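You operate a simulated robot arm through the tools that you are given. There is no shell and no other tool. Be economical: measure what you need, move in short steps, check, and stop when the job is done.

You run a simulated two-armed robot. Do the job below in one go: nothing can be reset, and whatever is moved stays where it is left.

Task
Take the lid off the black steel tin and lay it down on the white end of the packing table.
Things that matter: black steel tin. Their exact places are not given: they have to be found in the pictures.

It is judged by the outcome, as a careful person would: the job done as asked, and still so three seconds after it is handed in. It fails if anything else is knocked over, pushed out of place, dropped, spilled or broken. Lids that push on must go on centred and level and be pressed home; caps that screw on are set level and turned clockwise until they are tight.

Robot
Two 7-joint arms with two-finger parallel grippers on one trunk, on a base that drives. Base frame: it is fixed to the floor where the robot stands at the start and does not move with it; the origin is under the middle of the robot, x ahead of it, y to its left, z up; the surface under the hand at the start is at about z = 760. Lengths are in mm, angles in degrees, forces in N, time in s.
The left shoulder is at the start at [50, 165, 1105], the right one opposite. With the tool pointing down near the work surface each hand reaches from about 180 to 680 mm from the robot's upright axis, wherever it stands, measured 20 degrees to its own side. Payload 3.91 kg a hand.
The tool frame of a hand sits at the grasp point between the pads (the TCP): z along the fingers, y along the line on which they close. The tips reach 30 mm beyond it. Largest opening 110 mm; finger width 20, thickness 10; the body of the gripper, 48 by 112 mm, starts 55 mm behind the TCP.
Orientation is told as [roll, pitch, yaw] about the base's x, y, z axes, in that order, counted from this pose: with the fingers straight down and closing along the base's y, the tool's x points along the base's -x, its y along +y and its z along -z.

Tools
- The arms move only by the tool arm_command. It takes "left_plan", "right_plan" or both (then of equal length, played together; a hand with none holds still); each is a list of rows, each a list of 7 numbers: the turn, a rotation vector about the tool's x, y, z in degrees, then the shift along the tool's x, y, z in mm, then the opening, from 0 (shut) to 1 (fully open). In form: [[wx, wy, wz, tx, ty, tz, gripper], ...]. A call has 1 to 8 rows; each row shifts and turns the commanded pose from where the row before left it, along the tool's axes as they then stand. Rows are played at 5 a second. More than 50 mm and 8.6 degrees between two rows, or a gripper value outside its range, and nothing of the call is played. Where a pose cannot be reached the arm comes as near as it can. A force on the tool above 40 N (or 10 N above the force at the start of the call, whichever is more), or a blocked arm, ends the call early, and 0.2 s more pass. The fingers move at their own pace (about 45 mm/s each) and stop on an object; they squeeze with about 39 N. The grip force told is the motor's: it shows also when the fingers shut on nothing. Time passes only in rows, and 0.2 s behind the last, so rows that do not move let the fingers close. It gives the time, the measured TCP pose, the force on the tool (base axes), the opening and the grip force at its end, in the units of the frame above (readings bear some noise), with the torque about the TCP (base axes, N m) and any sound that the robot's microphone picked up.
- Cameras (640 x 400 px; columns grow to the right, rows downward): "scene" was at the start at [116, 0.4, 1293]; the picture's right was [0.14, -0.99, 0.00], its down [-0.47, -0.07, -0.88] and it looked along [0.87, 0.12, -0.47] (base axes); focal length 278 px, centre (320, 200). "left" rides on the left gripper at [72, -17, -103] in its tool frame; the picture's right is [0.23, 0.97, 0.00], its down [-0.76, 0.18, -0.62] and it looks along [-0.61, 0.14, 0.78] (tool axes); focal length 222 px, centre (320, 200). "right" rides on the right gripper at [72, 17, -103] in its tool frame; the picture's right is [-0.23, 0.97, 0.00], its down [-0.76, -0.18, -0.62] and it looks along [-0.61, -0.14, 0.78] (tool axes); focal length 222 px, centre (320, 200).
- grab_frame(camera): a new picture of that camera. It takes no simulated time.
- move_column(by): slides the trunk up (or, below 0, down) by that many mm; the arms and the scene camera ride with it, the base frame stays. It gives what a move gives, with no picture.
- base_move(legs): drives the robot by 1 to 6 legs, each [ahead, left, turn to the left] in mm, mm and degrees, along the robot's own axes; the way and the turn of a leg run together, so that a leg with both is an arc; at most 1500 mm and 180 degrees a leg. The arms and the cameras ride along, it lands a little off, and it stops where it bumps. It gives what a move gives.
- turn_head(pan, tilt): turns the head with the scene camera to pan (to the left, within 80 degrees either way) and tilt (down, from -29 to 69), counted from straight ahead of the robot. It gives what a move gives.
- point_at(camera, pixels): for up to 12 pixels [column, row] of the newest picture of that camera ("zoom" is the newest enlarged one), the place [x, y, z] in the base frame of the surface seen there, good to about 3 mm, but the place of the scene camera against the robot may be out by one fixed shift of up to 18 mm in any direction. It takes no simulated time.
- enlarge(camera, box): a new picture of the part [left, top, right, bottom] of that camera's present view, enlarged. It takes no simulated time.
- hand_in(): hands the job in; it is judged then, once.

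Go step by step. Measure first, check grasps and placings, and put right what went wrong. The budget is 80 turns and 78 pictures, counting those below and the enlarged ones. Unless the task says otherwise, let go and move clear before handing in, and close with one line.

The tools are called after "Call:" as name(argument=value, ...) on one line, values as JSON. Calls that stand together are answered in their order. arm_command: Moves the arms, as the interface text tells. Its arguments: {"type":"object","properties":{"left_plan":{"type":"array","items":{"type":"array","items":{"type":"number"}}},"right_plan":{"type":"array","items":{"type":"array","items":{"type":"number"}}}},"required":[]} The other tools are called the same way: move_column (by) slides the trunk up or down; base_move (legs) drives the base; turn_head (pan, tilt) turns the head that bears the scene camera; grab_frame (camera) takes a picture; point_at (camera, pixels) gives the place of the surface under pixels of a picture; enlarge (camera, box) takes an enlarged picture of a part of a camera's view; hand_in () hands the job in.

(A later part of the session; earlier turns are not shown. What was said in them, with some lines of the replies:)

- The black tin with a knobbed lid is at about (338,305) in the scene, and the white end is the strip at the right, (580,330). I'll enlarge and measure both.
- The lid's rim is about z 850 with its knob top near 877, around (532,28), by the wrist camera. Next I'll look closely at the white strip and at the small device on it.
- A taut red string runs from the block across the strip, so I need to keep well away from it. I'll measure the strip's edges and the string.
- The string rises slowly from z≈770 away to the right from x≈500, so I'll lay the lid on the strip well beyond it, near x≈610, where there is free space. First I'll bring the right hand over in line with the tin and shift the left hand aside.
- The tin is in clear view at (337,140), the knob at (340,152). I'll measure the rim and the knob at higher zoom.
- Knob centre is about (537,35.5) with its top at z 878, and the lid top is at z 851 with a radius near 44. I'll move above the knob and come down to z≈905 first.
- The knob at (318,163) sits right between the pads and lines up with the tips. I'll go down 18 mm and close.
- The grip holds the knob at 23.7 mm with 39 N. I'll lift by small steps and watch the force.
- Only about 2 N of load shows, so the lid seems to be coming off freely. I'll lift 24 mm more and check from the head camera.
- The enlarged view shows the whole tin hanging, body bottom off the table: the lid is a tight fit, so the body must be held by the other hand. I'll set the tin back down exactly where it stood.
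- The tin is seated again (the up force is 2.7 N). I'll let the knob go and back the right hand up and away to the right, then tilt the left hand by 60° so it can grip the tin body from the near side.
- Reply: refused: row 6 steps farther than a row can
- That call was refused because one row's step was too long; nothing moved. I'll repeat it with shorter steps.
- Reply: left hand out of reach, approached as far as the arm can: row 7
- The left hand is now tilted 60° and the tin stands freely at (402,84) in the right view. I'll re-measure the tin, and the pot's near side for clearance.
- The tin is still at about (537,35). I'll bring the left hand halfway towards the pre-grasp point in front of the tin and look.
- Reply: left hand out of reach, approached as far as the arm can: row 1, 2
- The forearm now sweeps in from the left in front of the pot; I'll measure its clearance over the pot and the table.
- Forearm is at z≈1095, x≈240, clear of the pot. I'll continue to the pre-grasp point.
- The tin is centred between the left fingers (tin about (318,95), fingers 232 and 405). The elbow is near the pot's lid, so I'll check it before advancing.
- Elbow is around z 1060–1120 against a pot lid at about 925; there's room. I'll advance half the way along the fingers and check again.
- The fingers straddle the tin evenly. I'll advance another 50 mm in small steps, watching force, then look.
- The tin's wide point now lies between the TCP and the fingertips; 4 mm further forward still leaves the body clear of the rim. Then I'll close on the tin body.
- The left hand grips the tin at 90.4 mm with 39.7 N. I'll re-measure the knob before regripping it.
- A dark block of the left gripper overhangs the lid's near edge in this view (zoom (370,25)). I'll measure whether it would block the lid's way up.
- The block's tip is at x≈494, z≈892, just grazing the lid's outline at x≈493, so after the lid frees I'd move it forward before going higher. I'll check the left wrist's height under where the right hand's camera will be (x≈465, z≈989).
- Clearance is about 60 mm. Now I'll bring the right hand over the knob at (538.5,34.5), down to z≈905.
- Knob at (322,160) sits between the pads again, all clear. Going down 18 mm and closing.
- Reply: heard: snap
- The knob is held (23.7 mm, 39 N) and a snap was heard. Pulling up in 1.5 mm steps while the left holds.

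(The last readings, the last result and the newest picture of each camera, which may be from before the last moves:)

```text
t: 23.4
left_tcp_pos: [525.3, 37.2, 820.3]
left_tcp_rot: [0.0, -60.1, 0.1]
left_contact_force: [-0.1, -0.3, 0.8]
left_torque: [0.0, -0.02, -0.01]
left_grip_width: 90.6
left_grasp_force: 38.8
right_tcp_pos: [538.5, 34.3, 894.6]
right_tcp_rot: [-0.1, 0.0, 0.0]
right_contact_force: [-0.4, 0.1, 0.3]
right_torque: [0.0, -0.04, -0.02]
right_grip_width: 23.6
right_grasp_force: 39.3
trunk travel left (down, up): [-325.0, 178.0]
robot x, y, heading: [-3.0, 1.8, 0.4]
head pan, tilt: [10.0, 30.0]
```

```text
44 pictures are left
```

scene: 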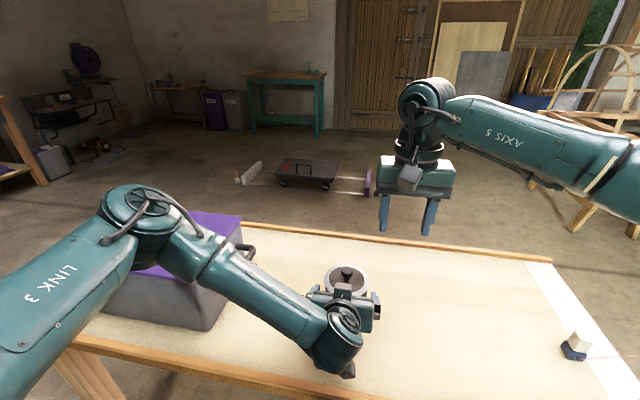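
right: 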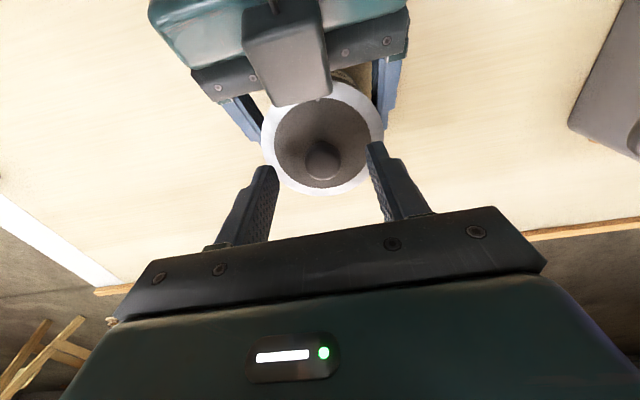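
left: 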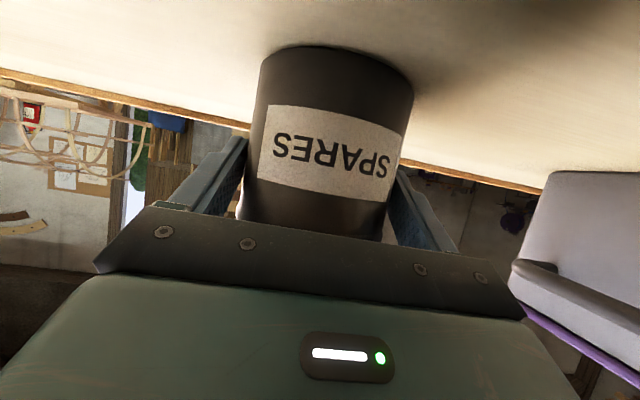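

Call:
enlarge(camera="scene", box=[300, 240, 390, 310])

Call:
enlarge(camera="right", box=[230, 50, 410, 220])

```text
5.71 times, centred on (345, 275) of scene
```

zoom: 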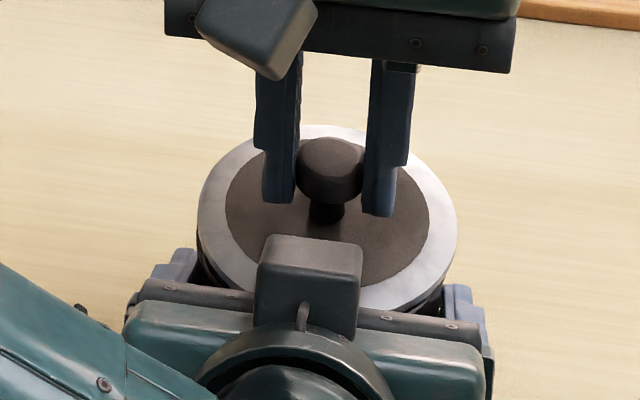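

```text
2.35 times, centred on (320, 135) of right
```

zoom: 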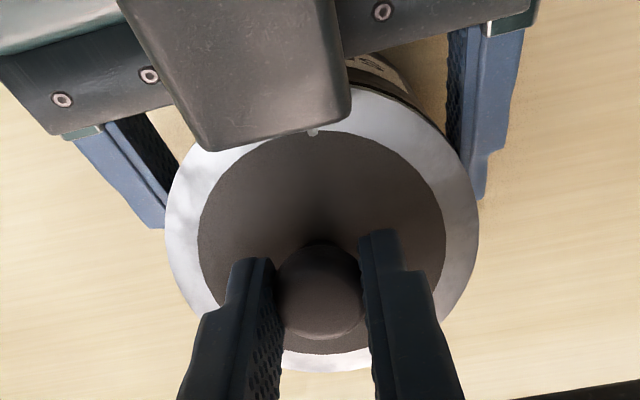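

The lid appears raised off the body with no load. I'll lift 8 mm more and check for a visible gap.

Call:
arm_command(right_plan=[[0, 0, 0, 0, 0, -3, 0.1], [0, 0, 0, 0, 0, -3, 0.1], [0, 0, 0, 0, 0, -2, 0.1], [0, 0, 0, 0, 0, 0, 0.1]])

Call:
enlarge(camera="scene", box=[300, 240, 390, 310])

Call:
enlarge(camera="right", box=[230, 50, 410, 220])

```text
t: 24.4
left_tcp_pos: [525.2, 36.1, 822.3]
left_tcp_rot: [0.0, -60.3, 0.1]
left_contact_force: [0.8, -0.1, 0.7]
left_torque: [0.05, 0.0, 0.0]
left_grip_width: 90.6
left_grasp_force: 39.3
right_tcp_pos: [537.5, 33.4, 902.6]
right_tcp_rot: [0.0, 0.0, 0.0]
right_contact_force: [-0.3, 0.8, -0.4]
right_torque: [0.01, -0.03, 0.0]
right_grip_width: 23.5
right_grasp_force: 39.6
trunk travel left (down, up): [-325.0, 178.0]
robot x, y, heading: [-0.7, -0.9, -0.1]
head pan, tilt: [10.0, 30.0]
```

```text
5.71 times, centred on (345, 275) of scene
```

zoom: 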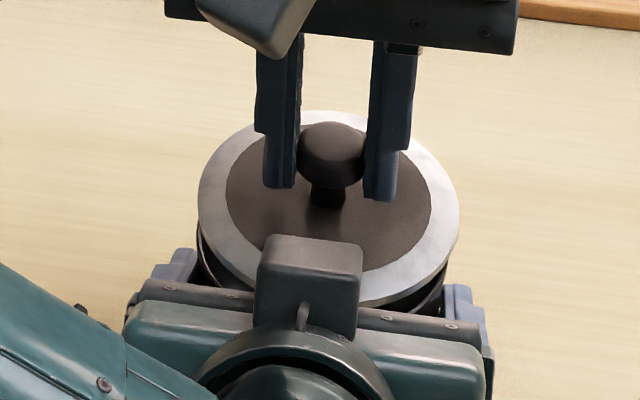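

```text
2.35 times, centred on (320, 135) of right
```

zoom: 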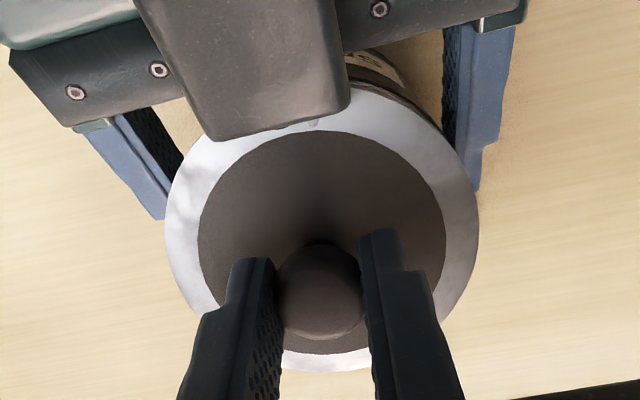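

The lid is off by about 14 mm, with no force. Now I'll shift forward ~16 mm to clear the block, then rise.

Call:
arm_command(right_plan=[[0, 0, 0, -3, 0, -1, 0.1], [0, 0, 0, -5, 0, -1, 0.1], [0, 0, 0, -8, 0, -2, 0.1], [0, 0, 0, 0, 0, -10, 0.1], [0, 0, 0, 0, 0, -20, 0.1], [0, 0, 0, 0, 0, -40, 0.1], [0, 0, 0, 0, 0, -40, 0.1], [0, 0, 0, 0, 0, 0, 0.1]])

Call:
grab_frame(camera="scene")

```text
t: 26.2
left_tcp_pos: [524.8, 35.4, 820.5]
left_tcp_rot: [0.1, -60.0, 0.0]
left_contact_force: [0.0, 0.3, 0.1]
left_torque: [0.06, -0.05, 0.02]
left_grip_width: 90.6
left_grasp_force: 39.8
right_tcp_pos: [553.6, 33.3, 1016.3]
right_tcp_rot: [-0.1, 0.0, 0.1]
right_contact_force: [-0.5, 0.1, -0.3]
right_torque: [-0.01, -0.03, 0.01]
right_grip_width: 23.6
right_grasp_force: 38.9
trunk travel left (down, up): [-325.0, 178.0]
robot x, y, heading: [-3.3, 2.7, -0.0]
head pan, tilt: [10.0, 30.0]
```

```text
39 pictures are left
```

scene: 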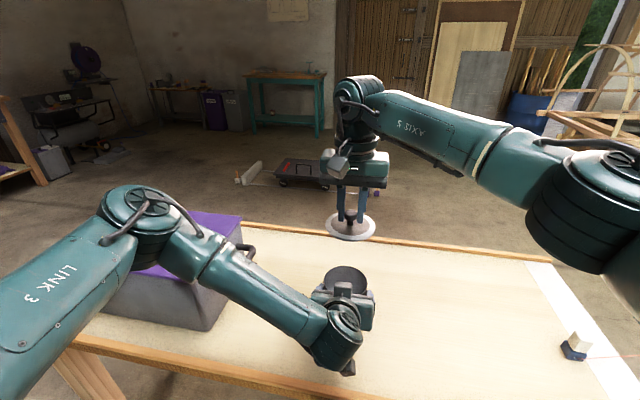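

The lid is off and hanging level from the right hand; the open tin still stands in the left grip. I'll open the left fingers and back out along the same line.

Call:
arm_command(left_plan=[[0, 0, 0, 0, 0, 0, 0.9], [0, 0, 0, 0, 0, 0, 1], [0, 0, 0, 0, 0, 0, 1], [0, 0, 0, 0, 0, -25, 1], [0, 0, 0, 0, 0, -40, 1], [0, 0, 0, 0, 0, -40, 1], [0, 0, 0, 0, 0, -20, 1], [0, 0, 0, 0, 0, 0, 1]])

Call:
grab_frame(camera="scene")

```text
t: 28.0
left_tcp_pos: [416.3, 36.2, 883.6]
left_tcp_rot: [-0.1, -60.1, 0.1]
left_contact_force: [-0.5, 0.9, 0.6]
left_torque: [0.01, -0.02, -0.03]
left_grip_width: 110.2
left_grasp_force: 0.1
right_tcp_pos: [555.4, 33.4, 1017.0]
right_tcp_rot: [0.0, -0.1, 0.0]
right_contact_force: [0.3, 0.6, -0.6]
right_torque: [-0.02, 0.02, 0.01]
right_grip_width: 23.5
right_grasp_force: 38.8
trunk travel left (down, up): [-325.0, 178.0]
robot x, y, heading: [2.9, 1.7, 0.1]
head pan, tilt: [10.0, 30.0]
```

```text
38 pictures are left
```

scene: 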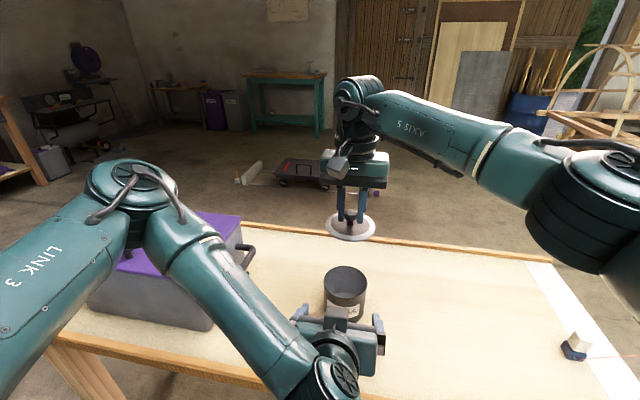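

The tin stands by itself, open. I'll retract the left hand upward along its earlier path and swing the lid to the right at height.

Call:
arm_command(left_plan=[[0, 0, 0, -28.8, 24, -13.9, 1], [0, 0, 0, -28.8, 24, -13.9, 1], [0, 0, 0, -28.8, 24, -13.9, 1], [0, 0, 0, -28.8, 24, -13.9, 1], [0, 0, 0, -25.8, 24.6, -10, 1], [0, 0, 0, -25.8, 24.6, -10, 1], [0, 0, 0, 0, 0, 0, 1]], right_plan=[[0, 0, 0, 0, -45, 0, 0.1], [0, 0, 0, 0, -45, 0, 0.1], [0, 0, 0, 0, -45, 0, 0.1], [0, 0, 0, 0, -45, 0, 0.1], [0, 0, 0, 0, -45, 0, 0.1], [0, 0, 0, 0, -45, 0, 0.1], [0, 0, 0, 0, 0, 0, 0.1]])

Call:
turn_head(pan=-15, tilt=35)

Call:
grab_frame(camera="scene")

Call:
grab_frame(camera="right")

```text
t: 29.6
left_tcp_pos: [434.6, 181.6, 1065.4]
left_tcp_rot: [-0.1, -60.1, 0.1]
left_contact_force: [0.1, -0.1, -1.0]
left_torque: [0.02, 0.0, 0.01]
left_grip_width: 110.1
left_grasp_force: 0.1
right_tcp_pos: [555.7, -234.9, 1017.5]
right_tcp_rot: [0.0, 0.0, 0.0]
right_contact_force: [-0.6, 0.4, -1.0]
right_torque: [0.01, 0.01, -0.03]
right_grip_width: 23.5
right_grasp_force: 38.9
trunk travel left (down, up): [-325.0, 178.0]
robot x, y, heading: [2.9, -1.7, -0.2]
head pan, tilt: [10.0, 30.0]
```

```text
t: 30.5
left_tcp_pos: [432.9, 178.8, 1064.6]
left_tcp_rot: [0.0, -60.1, 0.1]
left_contact_force: [0.3, 0.4, -0.9]
left_torque: [0.01, 0.02, 0.03]
left_grip_width: 110.1
left_grasp_force: 0.1
right_tcp_pos: [555.0, -235.4, 1016.7]
right_tcp_rot: [0.0, 0.0, 0.1]
right_contact_force: [0.3, -0.3, -1.0]
right_torque: [0.02, 0.01, 0.03]
right_grip_width: 23.5
right_grasp_force: 39.2
trunk travel left (down, up): [-325.0, 178.0]
robot x, y, heading: [-1.2, -1.2, -0.1]
head pan, tilt: [-15.0, 35.0]
```

```text
37 pictures are left
```

scene: 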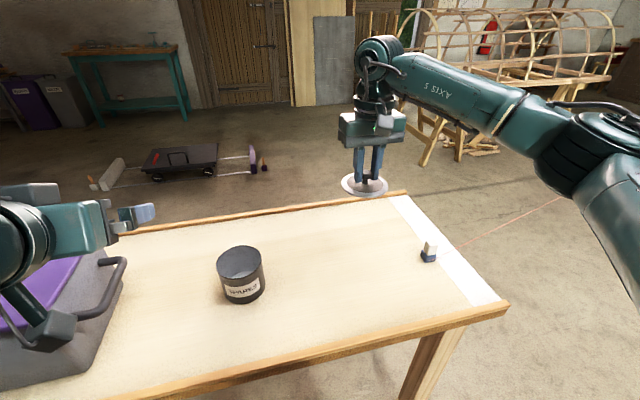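

```text
36 pictures are left
```

right: 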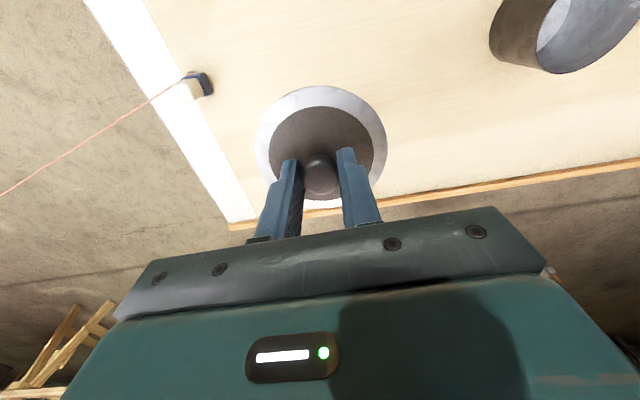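

Tin is undisturbed and the lid is held. I'll measure the far part of the white strip with the wrist camera (edges near (180,150)/(205,135) and (225,205)/(250,205)).

Call:
point_at(camera="right", pixels=[[175, 130], [200, 130], [195, 165], [222, 165], [215, 195], [238, 195], [228, 218], [255, 214], [203, 85], [183, 90], [210, 150], [165, 93]])

```text
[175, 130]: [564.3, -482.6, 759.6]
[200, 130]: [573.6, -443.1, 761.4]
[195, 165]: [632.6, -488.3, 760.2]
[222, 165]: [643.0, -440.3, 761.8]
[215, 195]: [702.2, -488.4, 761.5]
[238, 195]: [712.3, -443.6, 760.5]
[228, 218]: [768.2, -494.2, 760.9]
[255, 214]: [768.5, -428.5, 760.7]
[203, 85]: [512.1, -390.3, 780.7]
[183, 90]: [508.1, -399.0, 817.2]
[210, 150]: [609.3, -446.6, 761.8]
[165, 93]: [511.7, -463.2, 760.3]
```

Strip runs y −428 to −493 out there, free from x≈545 on. Target lid centre is (605,−452), too far from here, so I'll drive 230 mm to the right with everything held high.

Call:
base_move(legs=[[0, -230, 0]])

Call:
grab_frame(camera="right")

Call:
grab_frame(camera="scene")

```text
t: 33.1
left_tcp_pos: [433.4, -48.3, 1065.0]
left_tcp_rot: [0.0, -60.1, 0.3]
left_contact_force: [-0.1, 0.1, 0.0]
left_torque: [0.0, 0.01, 0.01]
left_grip_width: 109.8
left_grasp_force: 0.0
right_tcp_pos: [555.1, -464.1, 1016.0]
right_tcp_rot: [0.0, 0.0, 0.0]
right_contact_force: [-0.5, -0.9, -0.6]
right_torque: [0.0, -0.02, 0.02]
right_grip_width: 23.5
right_grasp_force: 39.0
trunk travel left (down, up): [-325.0, 178.0]
robot x, y, heading: [1.3, -231.2, 0.4]
head pan, tilt: [-15.0, 35.0]
```

```text
35 pictures are left
```

right: 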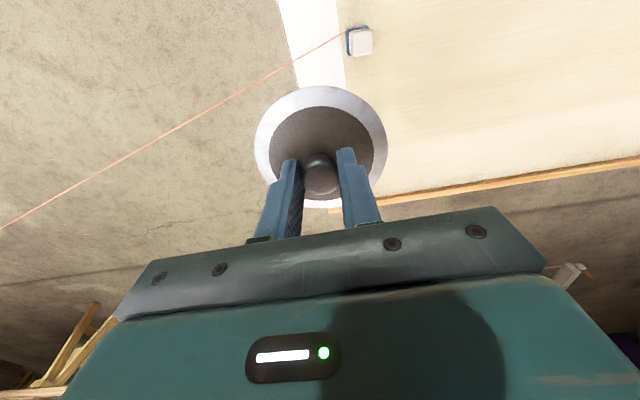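

```text
34 pictures are left
```

scene: 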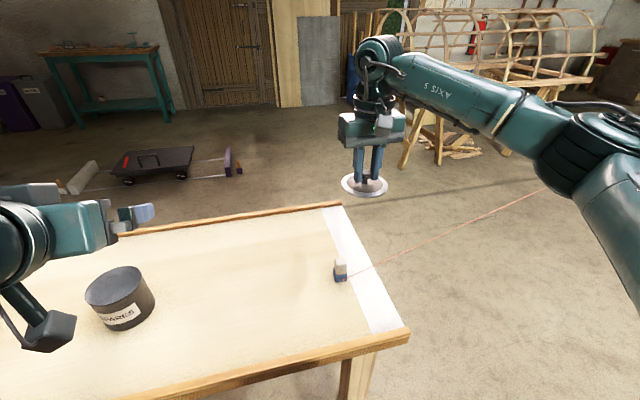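

The base landed about as asked. I'll recheck the strip edges from here before lowering.

Call:
point_at(camera="right", pixels=[[296, 70], [344, 75], [290, 45], [339, 50], [352, 55], [372, 53], [326, 40], [300, 82], [345, 87], [383, 195], [340, 210], [280, 5]])

```text
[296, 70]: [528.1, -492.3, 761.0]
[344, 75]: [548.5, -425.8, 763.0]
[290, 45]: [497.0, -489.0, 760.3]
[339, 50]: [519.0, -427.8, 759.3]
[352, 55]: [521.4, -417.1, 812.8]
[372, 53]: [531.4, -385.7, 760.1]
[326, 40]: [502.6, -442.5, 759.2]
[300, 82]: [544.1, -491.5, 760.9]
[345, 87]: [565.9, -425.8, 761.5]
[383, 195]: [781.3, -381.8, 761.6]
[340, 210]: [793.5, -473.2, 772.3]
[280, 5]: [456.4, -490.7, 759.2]
```

Strip edges confirmed at y −426 to −492. Moving to (610,−450) and down to about z 850.

Call:
arm_command(right_plan=[[0, 0, 0, -28, 7, 0, 0.1], [0, 0, 0, -27, 7, 0, 0.1], [0, 0, 0, 0, 0, 40, 0.1], [0, 0, 0, 0, 0, 40, 0.1], [0, 0, 0, 0, 0, 40, 0.1], [0, 0, 0, 0, 0, 40, 0.1], [0, 0, 0, 0, 0, 0, 0.1]])

Call:
grab_frame(camera="right")

Call:
grab_frame(camera="scene")

```text
t: 34.7
left_tcp_pos: [434.2, -46.7, 1064.7]
left_tcp_rot: [0.1, -60.1, 0.2]
left_contact_force: [0.7, 1.0, 0.1]
left_torque: [0.0, -0.03, -0.01]
left_grip_width: 109.9
left_grasp_force: 0.1
right_tcp_pos: [611.4, -450.1, 855.9]
right_tcp_rot: [0.0, 0.0, 0.0]
right_contact_force: [0.3, -0.2, -0.7]
right_torque: [0.01, 0.01, 0.03]
right_grip_width: 23.5
right_grasp_force: 39.2
trunk travel left (down, up): [-325.0, 178.0]
robot x, y, heading: [0.4, -231.7, 0.1]
head pan, tilt: [-15.0, 35.0]
```

```text
33 pictures are left
```

right: 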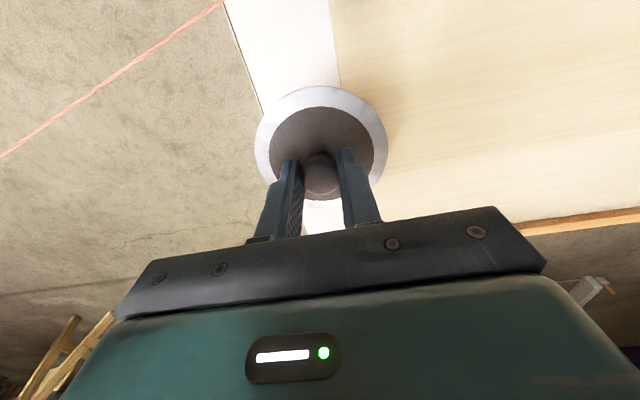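

```text
32 pictures are left
```

scene: 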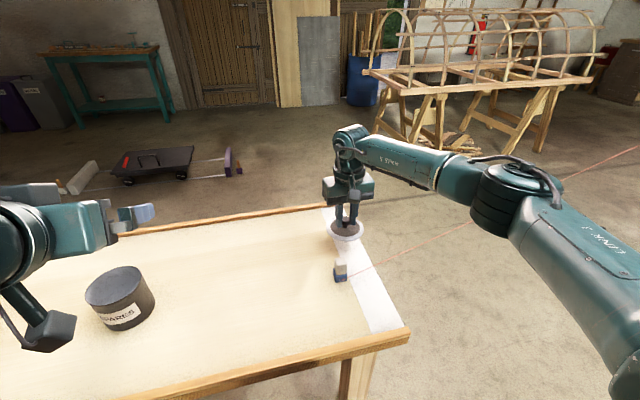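

Lid is over the strip. I'll check how far the right elbow is above the string before lowering the last bit.

Call:
point_at(camera="scene", pixels=[[495, 228], [440, 180], [400, 165], [480, 205], [400, 254], [440, 236], [620, 155]])

Call:
enlarge(camera="scene", box=[310, 170, 400, 300])

```text
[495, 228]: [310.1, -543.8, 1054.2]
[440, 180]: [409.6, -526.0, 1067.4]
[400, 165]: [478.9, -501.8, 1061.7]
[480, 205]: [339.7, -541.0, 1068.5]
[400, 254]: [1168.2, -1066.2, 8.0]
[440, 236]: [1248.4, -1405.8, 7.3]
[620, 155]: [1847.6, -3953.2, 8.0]
```

```text
3.08 times, centred on (355, 235) of scene
```

zoom: 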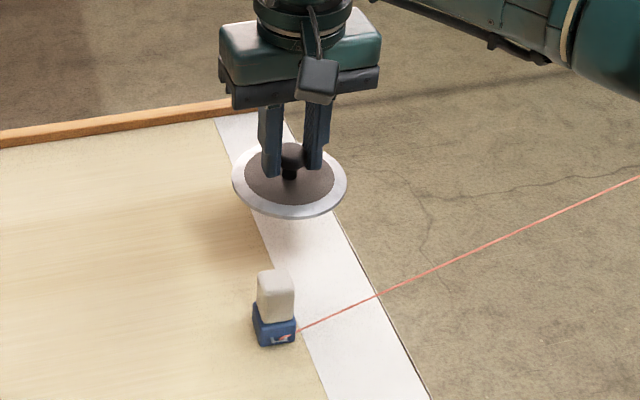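

All clear (forearm above z 1050). Lowering to z≈822, then in 2 mm steps.

Call:
arm_command(right_plan=[[0, 0, 0, 0, 0, 15, 0.1], [0, 0, 0, 0, 0, 15, 0.1], [0, 0, 0, 0, 0, 4, 0.1], [0, 0, 0, 0, 0, 3, 0.1], [0, 0, 0, 0, 0, 2, 0.1], [0, 0, 0, 0, 0, 2, 0.1], [0, 0, 0, 0, 0, 0, 0.1]])

Call:
enlarge(camera="scene", box=[310, 170, 400, 300])

```text
t: 36.3
left_tcp_pos: [433.1, -47.8, 1065.2]
left_tcp_rot: [0.1, -60.1, 0.1]
left_contact_force: [-0.3, -0.8, -0.3]
left_torque: [-0.02, 0.02, -0.01]
left_grip_width: 109.9
left_grasp_force: 0.0
right_tcp_pos: [609.9, -448.5, 815.6]
right_tcp_rot: [0.0, 0.1, 0.1]
right_contact_force: [-0.9, -0.9, 0.5]
right_torque: [0.02, -0.04, 0.0]
right_grip_width: 24.0
right_grasp_force: 38.6
trunk travel left (down, up): [-325.0, 178.0]
robot x, y, heading: [-0.6, -228.4, 0.3]
head pan, tilt: [-15.0, 35.0]
```

```text
3.08 times, centred on (355, 235) of scene
```

zoom: 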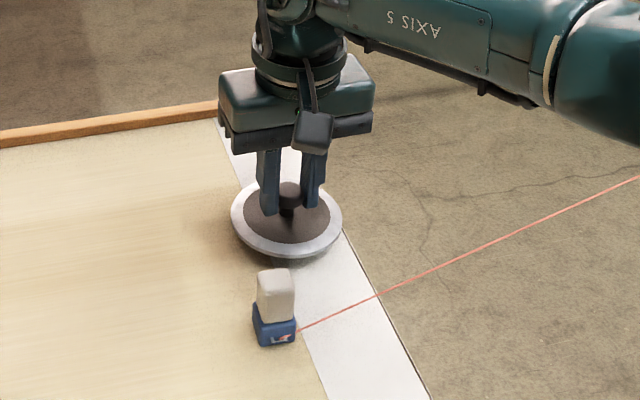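

No contact yet at 815.6. Lowering 1.5 mm at a time.

Call:
arm_command(right_plan=[[0, 0, 0, 0, 0, 1.5, 0.1], [0, 0, 0, 0, 0, 1.5, 0.1], [0, 0, 0, 0, 0, 1.5, 0.1], [0, 0, 0, 0, 0, 0, 0.1]])

```text
t: 37.3
left_tcp_pos: [434.6, -48.3, 1064.5]
left_tcp_rot: [-0.1, -60.1, 0.2]
left_contact_force: [-0.2, 1.2, 0.7]
left_torque: [0.01, -0.04, -0.01]
left_grip_width: 109.9
left_grasp_force: 0.0
right_tcp_pos: [610.7, -449.6, 811.4]
right_tcp_rot: [0.0, 0.1, 0.1]
right_contact_force: [0.1, 0.4, -0.7]
right_torque: [-0.02, 0.0, 0.02]
right_grip_width: 23.6
right_grasp_force: 39.5
trunk travel left (down, up): [-325.0, 178.0]
robot x, y, heading: [1.6, -232.6, 0.1]
head pan, tilt: [-15.0, 35.0]
```

Call:
arm_command(right_plan=[[0, 0, 0, 0, 0, 1.5, 0.1], [0, 0, 0, 0, 0, 1.5, 0.1], [0, 0, 0, 0, 0, 1, 0.1], [0, 0, 0, 0, 0, 0, 0.1]])

```text
t: 38.3
left_tcp_pos: [433.0, -47.1, 1063.9]
left_tcp_rot: [-0.2, -60.1, 0.2]
left_contact_force: [0.7, -0.4, 0.0]
left_torque: [-0.02, -0.01, 0.02]
left_grip_width: 110.1
left_grasp_force: 0.1
right_tcp_pos: [611.6, -449.1, 807.5]
right_tcp_rot: [0.0, 0.0, 0.1]
right_contact_force: [-0.6, -0.1, 7.4]
right_torque: [-0.31, 0.02, 0.02]
right_grip_width: 23.5
right_grasp_force: 38.8
trunk travel left (down, up): [-325.0, 178.0]
robot x, y, heading: [-0.6, -230.6, 0.1]
head pan, tilt: [-15.0, 35.0]
```

Contact: 7.4 N at z 807.5, slightly more on the outer side. A look before letting go.

Call:
enlarge(camera="scene", box=[320, 200, 380, 280])

Call:
grab_frame(camera="right")

```text
5.00 times, centred on (350, 240) of scene
```

zoom: 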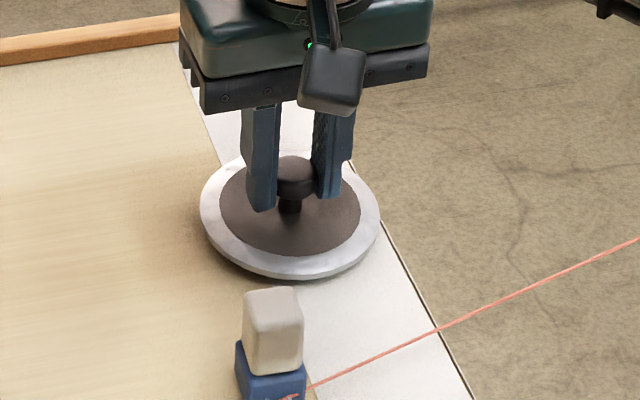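

```text
28 pictures are left
```

right: 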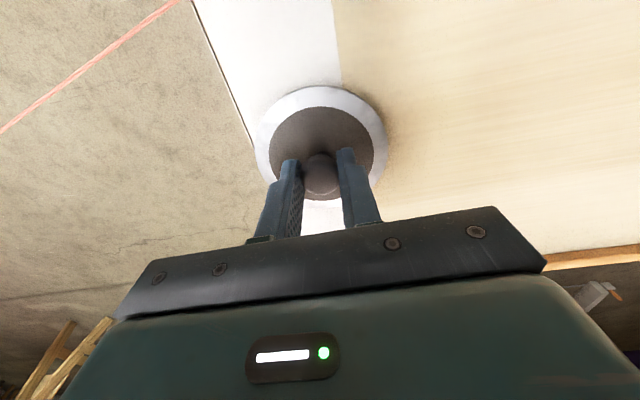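

The lid rests on the strip just inside the table's edge, well clear of the block and string. Letting go and rising straight up.

Call:
arm_command(right_plan=[[0, 0, 0, 0, 0, 0, 0.3], [0, 0, 0, 0, 0, 0, 0.45], [0, 0, 0, 0, 0, 0, 0.5], [0, 0, 0, 0, 0, 0, 0.5], [0, 0, 0, 0, 0, -20, 0.5], [0, 0, 0, 0, 0, -40, 0.5], [0, 0, 0, 0, 0, -45, 0.5], [0, 0, 0, 0, 0, -45, 0.5]])

Call:
grab_frame(camera="right")

Call:
grab_frame(camera="scene")

```text
t: 40.1
left_tcp_pos: [433.5, -48.0, 1064.3]
left_tcp_rot: [-0.1, -60.1, 0.2]
left_contact_force: [0.7, -0.5, 0.5]
left_torque: [0.02, 0.04, -0.02]
left_grip_width: 110.0
left_grasp_force: 0.0
right_tcp_pos: [609.8, -450.4, 958.3]
right_tcp_rot: [0.1, 0.0, 0.1]
right_contact_force: [-0.1, 0.5, 0.1]
right_torque: [0.0, -0.01, 0.01]
right_grip_width: 55.0
right_grasp_force: 0.1
trunk travel left (down, up): [-325.0, 178.0]
robot x, y, heading: [-0.3, -227.0, 0.1]
head pan, tilt: [-15.0, 35.0]
```

```text
27 pictures are left
```

right: 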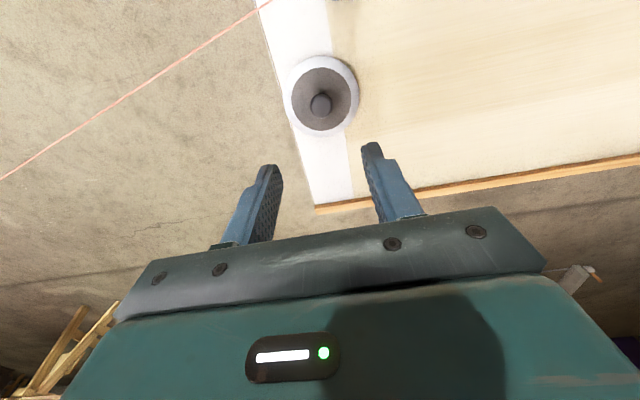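

```text
26 pictures are left
```

scene: 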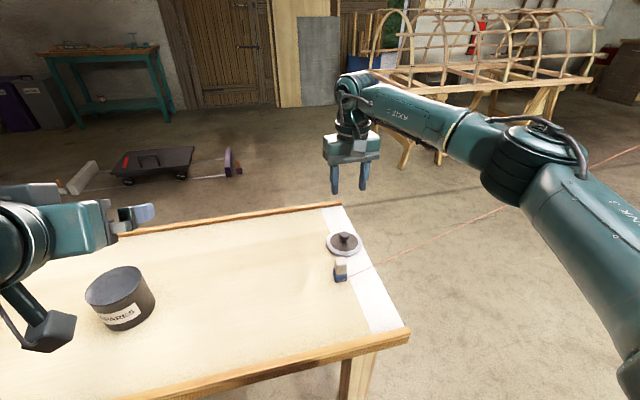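

The lid sits on the strip with the hand clear. A quick check that it lies flat.

Call:
point_at(camera="right", pixels=[[287, 95], [355, 90], [318, 60], [322, 134], [320, 105], [300, 70], [340, 125]])

Call:
enlarge(camera="scene", box=[310, 215, 380, 290])

```text
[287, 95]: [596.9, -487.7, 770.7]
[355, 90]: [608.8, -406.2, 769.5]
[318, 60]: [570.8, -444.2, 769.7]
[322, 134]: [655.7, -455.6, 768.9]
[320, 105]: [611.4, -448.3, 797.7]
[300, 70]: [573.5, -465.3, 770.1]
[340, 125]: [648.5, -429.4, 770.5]
```

```text
5.33 times, centred on (345, 252) of scene
```

zoom: 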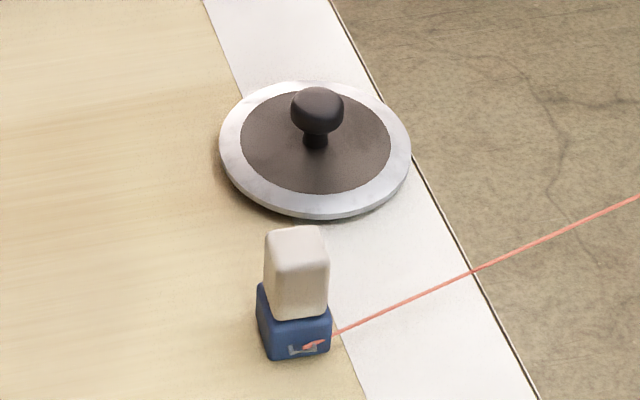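

The lid lies flat (rim at z 769–771 all round), centred at about (611,−448) on the white strip. The block, string, tin and pot are in place and both hands are clear, so I'm handing in.

Call:
hand_in()

```text
The job is handed in.
```

The lid is off the black tin and lying flat on the white end of the packing table, and the job is handed in. The lid was a tight fit, so my first pull lifted the whole tin about 30 mm. I set it back down, held its body with the left hand and pulled the lid off with the right. The tin stands open within a few millimetres of where it was. The lid is wider than the white strip, so its inner edge rests on the bare wood.
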